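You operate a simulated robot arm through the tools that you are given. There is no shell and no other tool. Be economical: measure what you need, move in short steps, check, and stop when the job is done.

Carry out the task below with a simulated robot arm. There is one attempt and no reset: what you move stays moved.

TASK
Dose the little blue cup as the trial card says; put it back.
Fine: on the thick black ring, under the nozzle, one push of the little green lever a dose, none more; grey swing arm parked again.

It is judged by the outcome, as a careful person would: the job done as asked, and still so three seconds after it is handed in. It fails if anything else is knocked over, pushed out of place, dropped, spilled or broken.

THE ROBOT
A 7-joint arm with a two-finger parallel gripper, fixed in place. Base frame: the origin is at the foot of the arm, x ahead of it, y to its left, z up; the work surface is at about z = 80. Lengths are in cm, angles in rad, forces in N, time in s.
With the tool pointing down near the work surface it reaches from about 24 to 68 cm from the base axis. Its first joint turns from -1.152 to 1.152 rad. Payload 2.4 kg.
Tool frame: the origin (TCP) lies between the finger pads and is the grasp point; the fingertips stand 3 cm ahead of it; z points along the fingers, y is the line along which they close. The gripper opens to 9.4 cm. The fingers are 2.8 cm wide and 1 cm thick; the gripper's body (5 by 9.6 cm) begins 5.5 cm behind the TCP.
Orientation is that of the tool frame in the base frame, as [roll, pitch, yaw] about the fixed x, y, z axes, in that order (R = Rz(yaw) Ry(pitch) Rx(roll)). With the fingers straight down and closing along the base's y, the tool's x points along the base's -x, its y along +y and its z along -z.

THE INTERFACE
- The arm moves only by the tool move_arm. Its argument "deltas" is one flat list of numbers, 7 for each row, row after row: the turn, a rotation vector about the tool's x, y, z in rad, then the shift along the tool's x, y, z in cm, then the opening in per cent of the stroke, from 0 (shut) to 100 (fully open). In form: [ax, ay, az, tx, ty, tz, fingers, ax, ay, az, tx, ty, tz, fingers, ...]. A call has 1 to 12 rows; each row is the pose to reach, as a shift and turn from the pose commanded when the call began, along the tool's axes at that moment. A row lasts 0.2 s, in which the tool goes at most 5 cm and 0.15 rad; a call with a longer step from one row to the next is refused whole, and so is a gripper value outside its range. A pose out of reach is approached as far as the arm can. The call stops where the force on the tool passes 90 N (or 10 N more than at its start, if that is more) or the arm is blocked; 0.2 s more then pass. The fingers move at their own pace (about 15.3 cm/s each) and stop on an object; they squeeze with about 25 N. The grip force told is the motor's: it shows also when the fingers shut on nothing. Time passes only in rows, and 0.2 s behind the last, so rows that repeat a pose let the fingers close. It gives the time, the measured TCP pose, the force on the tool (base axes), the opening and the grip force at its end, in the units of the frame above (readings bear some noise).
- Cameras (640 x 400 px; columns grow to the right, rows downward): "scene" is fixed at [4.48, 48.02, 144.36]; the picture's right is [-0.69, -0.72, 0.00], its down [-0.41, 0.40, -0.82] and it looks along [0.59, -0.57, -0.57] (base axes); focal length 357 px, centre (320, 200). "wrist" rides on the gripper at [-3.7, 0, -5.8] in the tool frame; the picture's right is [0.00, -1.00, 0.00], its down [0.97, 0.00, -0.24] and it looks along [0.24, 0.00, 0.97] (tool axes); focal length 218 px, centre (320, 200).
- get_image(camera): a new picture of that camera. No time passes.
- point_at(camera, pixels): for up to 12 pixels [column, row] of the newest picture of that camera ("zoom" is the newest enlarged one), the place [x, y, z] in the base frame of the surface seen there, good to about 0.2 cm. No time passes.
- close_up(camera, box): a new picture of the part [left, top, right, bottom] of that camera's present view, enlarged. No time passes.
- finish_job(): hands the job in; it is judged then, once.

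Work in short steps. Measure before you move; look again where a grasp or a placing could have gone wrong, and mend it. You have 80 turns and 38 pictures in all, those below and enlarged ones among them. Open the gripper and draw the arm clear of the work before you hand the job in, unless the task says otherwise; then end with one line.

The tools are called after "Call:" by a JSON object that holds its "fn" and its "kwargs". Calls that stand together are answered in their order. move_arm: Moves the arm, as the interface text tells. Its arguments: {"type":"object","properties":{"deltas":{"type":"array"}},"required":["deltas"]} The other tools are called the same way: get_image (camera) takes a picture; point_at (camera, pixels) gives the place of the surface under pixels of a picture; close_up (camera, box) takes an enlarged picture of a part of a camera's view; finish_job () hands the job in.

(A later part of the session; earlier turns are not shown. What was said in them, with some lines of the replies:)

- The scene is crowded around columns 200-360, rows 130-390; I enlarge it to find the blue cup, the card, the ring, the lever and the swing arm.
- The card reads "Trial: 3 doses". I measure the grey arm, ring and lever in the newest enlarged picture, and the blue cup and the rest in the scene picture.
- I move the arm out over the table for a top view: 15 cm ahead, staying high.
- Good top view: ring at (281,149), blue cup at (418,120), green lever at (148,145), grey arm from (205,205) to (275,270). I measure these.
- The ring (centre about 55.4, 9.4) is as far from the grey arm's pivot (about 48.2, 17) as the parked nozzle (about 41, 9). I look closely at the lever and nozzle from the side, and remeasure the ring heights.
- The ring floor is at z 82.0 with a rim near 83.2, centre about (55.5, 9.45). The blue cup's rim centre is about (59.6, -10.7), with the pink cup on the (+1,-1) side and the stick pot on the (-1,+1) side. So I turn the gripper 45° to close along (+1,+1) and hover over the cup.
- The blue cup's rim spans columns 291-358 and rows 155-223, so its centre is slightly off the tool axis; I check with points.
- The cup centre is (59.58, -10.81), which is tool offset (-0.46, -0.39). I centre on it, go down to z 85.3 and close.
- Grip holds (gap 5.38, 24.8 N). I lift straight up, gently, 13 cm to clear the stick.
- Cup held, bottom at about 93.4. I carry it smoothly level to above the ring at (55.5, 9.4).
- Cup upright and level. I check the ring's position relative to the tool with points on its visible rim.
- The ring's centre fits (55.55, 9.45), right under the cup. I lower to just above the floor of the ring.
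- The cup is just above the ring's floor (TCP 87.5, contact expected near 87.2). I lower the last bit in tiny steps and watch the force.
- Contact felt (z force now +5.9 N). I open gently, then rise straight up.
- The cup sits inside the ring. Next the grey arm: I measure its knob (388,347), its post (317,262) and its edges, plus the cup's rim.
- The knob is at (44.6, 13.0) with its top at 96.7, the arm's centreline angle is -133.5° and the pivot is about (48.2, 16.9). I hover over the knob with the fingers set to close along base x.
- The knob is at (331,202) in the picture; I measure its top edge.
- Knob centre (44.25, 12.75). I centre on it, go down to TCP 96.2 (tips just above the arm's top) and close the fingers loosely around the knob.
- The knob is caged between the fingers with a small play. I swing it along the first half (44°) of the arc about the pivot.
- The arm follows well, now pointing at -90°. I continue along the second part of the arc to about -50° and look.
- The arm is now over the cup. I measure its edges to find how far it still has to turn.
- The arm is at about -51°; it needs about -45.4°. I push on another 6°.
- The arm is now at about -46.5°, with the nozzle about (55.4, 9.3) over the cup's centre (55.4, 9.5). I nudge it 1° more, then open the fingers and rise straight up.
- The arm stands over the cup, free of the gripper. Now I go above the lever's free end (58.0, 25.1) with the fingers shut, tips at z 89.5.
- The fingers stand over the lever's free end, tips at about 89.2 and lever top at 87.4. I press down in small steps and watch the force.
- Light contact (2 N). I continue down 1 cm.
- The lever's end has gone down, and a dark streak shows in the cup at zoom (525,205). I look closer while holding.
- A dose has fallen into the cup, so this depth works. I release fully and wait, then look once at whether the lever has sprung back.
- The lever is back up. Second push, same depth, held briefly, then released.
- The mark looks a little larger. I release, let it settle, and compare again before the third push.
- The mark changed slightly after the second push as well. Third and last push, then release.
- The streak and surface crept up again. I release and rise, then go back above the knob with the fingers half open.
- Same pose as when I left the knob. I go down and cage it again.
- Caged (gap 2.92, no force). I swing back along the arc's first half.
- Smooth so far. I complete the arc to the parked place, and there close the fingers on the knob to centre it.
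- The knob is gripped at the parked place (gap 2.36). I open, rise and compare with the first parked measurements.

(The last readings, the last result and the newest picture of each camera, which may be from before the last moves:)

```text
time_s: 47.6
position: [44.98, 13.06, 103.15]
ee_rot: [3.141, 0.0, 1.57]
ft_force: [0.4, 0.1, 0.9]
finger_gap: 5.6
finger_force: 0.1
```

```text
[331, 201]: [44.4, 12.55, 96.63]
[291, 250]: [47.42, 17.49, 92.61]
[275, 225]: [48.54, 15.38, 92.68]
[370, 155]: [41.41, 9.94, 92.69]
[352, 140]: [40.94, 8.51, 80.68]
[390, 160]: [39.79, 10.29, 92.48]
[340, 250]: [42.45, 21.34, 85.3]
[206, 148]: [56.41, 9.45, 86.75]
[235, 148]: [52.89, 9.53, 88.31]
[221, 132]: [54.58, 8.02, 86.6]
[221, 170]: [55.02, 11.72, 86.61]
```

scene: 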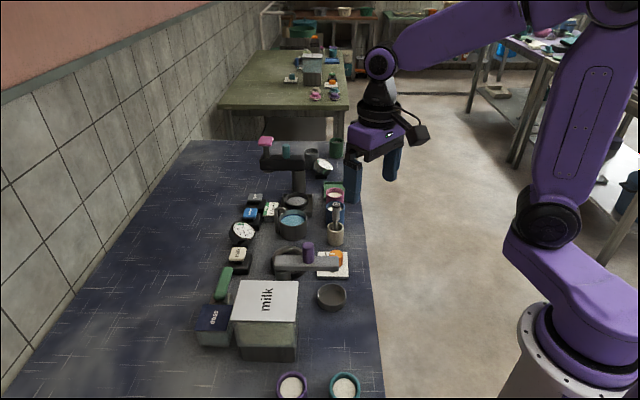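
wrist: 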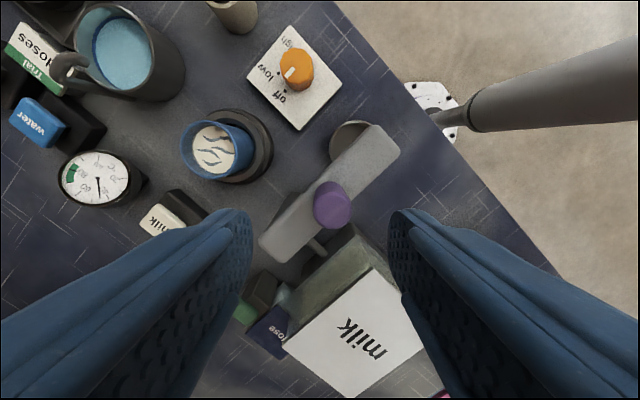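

The arm is parked as it was (same pixels within 1-3 px), and the cup shows three dose streaks. I turn back to the cup grip orientation above the cup.

Call:
{"fn": "move_arm", "kwargs": {"deltas": [0, 0, -0.131, -0.6, 1.75, 0, 75, 0, 0, -0.262, -1.2, 3.5, 0, 75, 0, 0, -0.393, -1.85, 5.25, 0, 75, 0, 0, -0.524, -2.5, 7, 0, 75, 0, 0, -0.655, -3.1, 8.75, 0, 75, 0, 0, -0.785, -3.7, 10.5, 0, 75, 0, 0, -0.785, -3.7, 10.5, 0, 75]}}

Call:
{"fn": "get_image", "kwargs": {"camera": "wrist"}}

Call:
{"fn": "point_at", "kwargs": {"camera": "wrist", "pixels": [[292, 187], [343, 187], [318, 162], [318, 213], [318, 187]]}}

```text
time_s: 49.2
position: [55.25, 9.16, 103.22]
ee_rot: [3.14, 0.0, 2.356]
ft_force: [0.4, -0.5, -0.2]
finger_gap: 7.04
finger_force: 0.1
```

```text
3 pictures are left
```

wrist: 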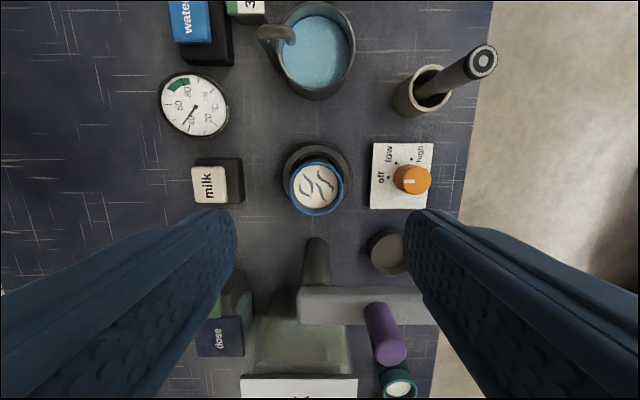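

```text
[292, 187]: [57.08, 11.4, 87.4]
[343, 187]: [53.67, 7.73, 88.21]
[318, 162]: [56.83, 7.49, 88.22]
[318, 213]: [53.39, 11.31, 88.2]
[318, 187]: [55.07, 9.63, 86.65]
```

The view matches the one at release to about a pixel. I go straight down 16 cm and grip the cup.

Call:
{"fn": "move_arm", "kwargs": {"deltas": [0, 0, 0, 0, 0.1, 4, 75, 0, 0, 0, 0, 0.1, 8, 75, 0, 0, 0, 0, 0.1, 11.5, 75, 0, 0, 0, 0, 0.1, 14, 75, 0, 0, 0, 0, 0.1, 15.5, 75, 0, 0, 0, 0, 0.1, 15.9, 75, 0, 0, 0, 0, 0.1, 15.9, 65, 0, 0, 0, 0, 0.1, 15.9, 55, 0, 0, 0, 0, 0.1, 15.9, 45, 0, 0, 0, 0, 0.1, 15.9, 40, 0, 0, 0, 0, 0.1, 15.9, 40]}}

```text
time_s: 51.6
position: [55.47, 9.07, 87.47]
ee_rot: [3.137, 0.0, 2.356]
ft_force: [4.1, 1.9, -1.3]
finger_gap: 5.34
finger_force: 25.1
```

Gripped (5.34, 25 N). I lift gently straight out of the ring, 11.2 cm.

Call:
{"fn": "move_arm", "kwargs": {"deltas": [0, 0, 0, 0, 0, -0.3, 40, 0, 0, 0, 0, 0, -0.9, 40, 0, 0, 0, 0, 0, -1.8, 40, 0, 0, 0, 0, 0, -3, 40, 0, 0, 0, 0, 0, -4.3, 40, 0, 0, 0, 0, 0, -5.6, 40, 0, 0, 0, 0, 0, -6.9, 40, 0, 0, 0, 0, 0, -8.2, 40, 0, 0, 0, 0, 0, -9.4, 40, 0, 0, 0, 0, 0, -10.4, 40, 0, 0, 0, 0, 0, -11, 40, 0, 0, 0, 0, 0, -11.2, 40]}}

```text
time_s: 54.2
position: [55.54, 9.16, 98.65]
ee_rot: [3.14, 0.0, 2.357]
ft_force: [0.2, -0.5, -0.9]
finger_gap: 5.39
finger_force: 24.9
```

Held and level. I carry it back along the same line to above its old place.

Call:
{"fn": "move_arm", "kwargs": {"deltas": [0, 0, 0, -0.52, -0.35, 0, 40, 0, 0, 0, -1.55, -1.05, 0, 40, 0, 0, 0, -3.11, -2.1, 0, 40, 0, 0, 0, -4.84, -3.27, 0, 40, 0, 0, 0, -6.74, -4.55, 0, 40, 0, 0, 0, -8.64, -5.84, 0, 40, 0, 0, 0, -10.53, -7.12, 0, 40, 0, 0, 0, -12.43, -8.4, 0, 40, 0, 0, 0, -14.16, -9.57, 0, 40, 0, 0, 0, -15.72, -10.6, 0, 40, 0, 0, 0, -16.75, -11.28, 0, 40, 0, 0, 0, -17.27, -11.62, 0, 40]}}

```text
time_s: 56.8
position: [59.51, -11.24, 98.67]
ee_rot: [-3.141, 0.0, 2.356]
ft_force: [-0.6, 1.0, -1.0]
finger_gap: 5.37
finger_force: 24.7
```

I am at (59.51, -11.24); the cup stood at about (59.5, -11.0), so I correct 0.2 cm and lower to just above the table.

Call:
{"fn": "move_arm", "kwargs": {"deltas": [0, 0, 0, 0.14, 0.14, 0.5, 40, 0, 0, 0, 0.14, 0.14, 1.7, 40, 0, 0, 0, 0.14, 0.14, 3.2, 40, 0, 0, 0, 0.14, 0.14, 4.8, 40, 0, 0, 0, 0.14, 0.14, 6.4, 40, 0, 0, 0, 0.14, 0.14, 8, 40, 0, 0, 0, 0.14, 0.14, 9.6, 40, 0, 0, 0, 0.14, 0.14, 11, 40, 0, 0, 0, 0.14, 0.14, 12, 40, 0, 0, 0, 0.14, 0.14, 12.6, 40, 0, 0, 0, 0.14, 0.14, 12.9, 40, 0, 0, 0, 0.14, 0.14, 12.9, 40]}}

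```text
time_s: 59.4
position: [59.63, -10.97, 85.71]
ee_rot: [3.141, 0.001, 2.355]
ft_force: [-0.4, 0.6, -1.8]
finger_gap: 5.34
finger_force: 24.5
```

Still hanging free (z force -1.8). I lower in tiny steps until it touches.

Call:
{"fn": "move_arm", "kwargs": {"deltas": [0, 0, 0, 0, 0, 0.1, 40, 0, 0, 0, 0, 0, 0.2, 40, 0, 0, 0, 0, 0, 0.3, 40, 0, 0, 0, 0, 0, 0.3, 40]}}

```text
time_s: 60.4
position: [59.53, -11.06, 85.34]
ee_rot: [3.141, 0.0, 2.357]
ft_force: [-1.3, 1.5, 4.7]
finger_gap: 5.35
finger_force: 24.9
```

The cup touches the table (+4.7 N). I open gently and rise.

Call:
{"fn": "move_arm", "kwargs": {"deltas": [0, 0, 0, 0, 0, 0, 55, 0, 0, 0, 0, 0, 0, 60, 0, 0, 0, 0, 0, 0, 70, 0, 0, 0, 0, 0, 0, 78, 0, 0, 0, 0, 0, -0.5, 78, 0, 0, 0, 0, 0, -2, 78, 0, 0, 0, 0, 0, -4.5, 78, 0, 0, 0, 0, 0, -8, 78, 0, 0, 0, 0, 0, -12, 78, 0, 0, 0, 0, 0, -16, 78, 0, 0, 0, 0, 0, -20, 78, 0, 0, 0, 0, 0, -20, 78]}}

Call:
{"fn": "get_image", "kwargs": {"camera": "wrist"}}

Call:
{"fn": "get_image", "kwargs": {"camera": "scene"}}

```text
time_s: 63.0
position: [59.67, -11.0, 105.11]
ee_rot: [-3.141, 0.0, 2.357]
ft_force: [-0.4, 0.0, 0.4]
finger_gap: 7.34
finger_force: 0.1
```

```text
2 pictures are left
```

wrist: 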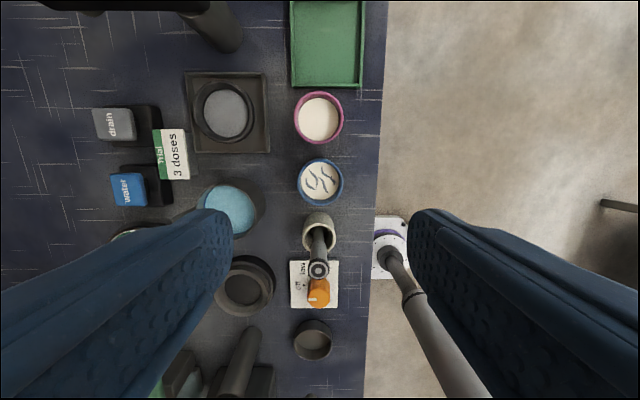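

```text
1 pictures are left
```

scene: 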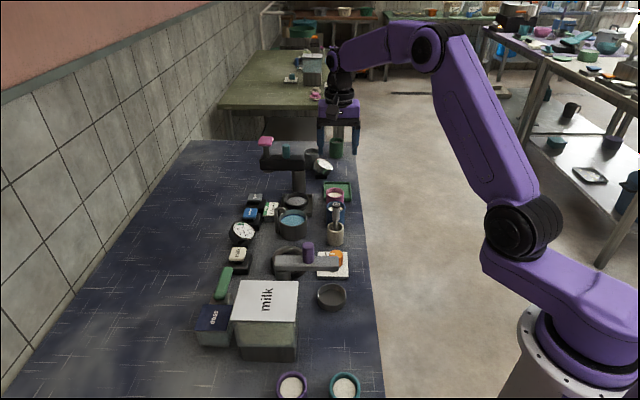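

The blue cup stands upright in its old place with three dose streaks. The grey arm is parked over its drip cup, everything else is where it was, and the gripper is open and clear. I hand it in.

Call:
{"fn": "finish_job", "kwargs": {}}

```text
The job is handed in.
```

I gave the blue cup three doses, as the trial card says, one lever push each. It is back in its place, and the grey swing arm is parked to within about 1° of where it was.
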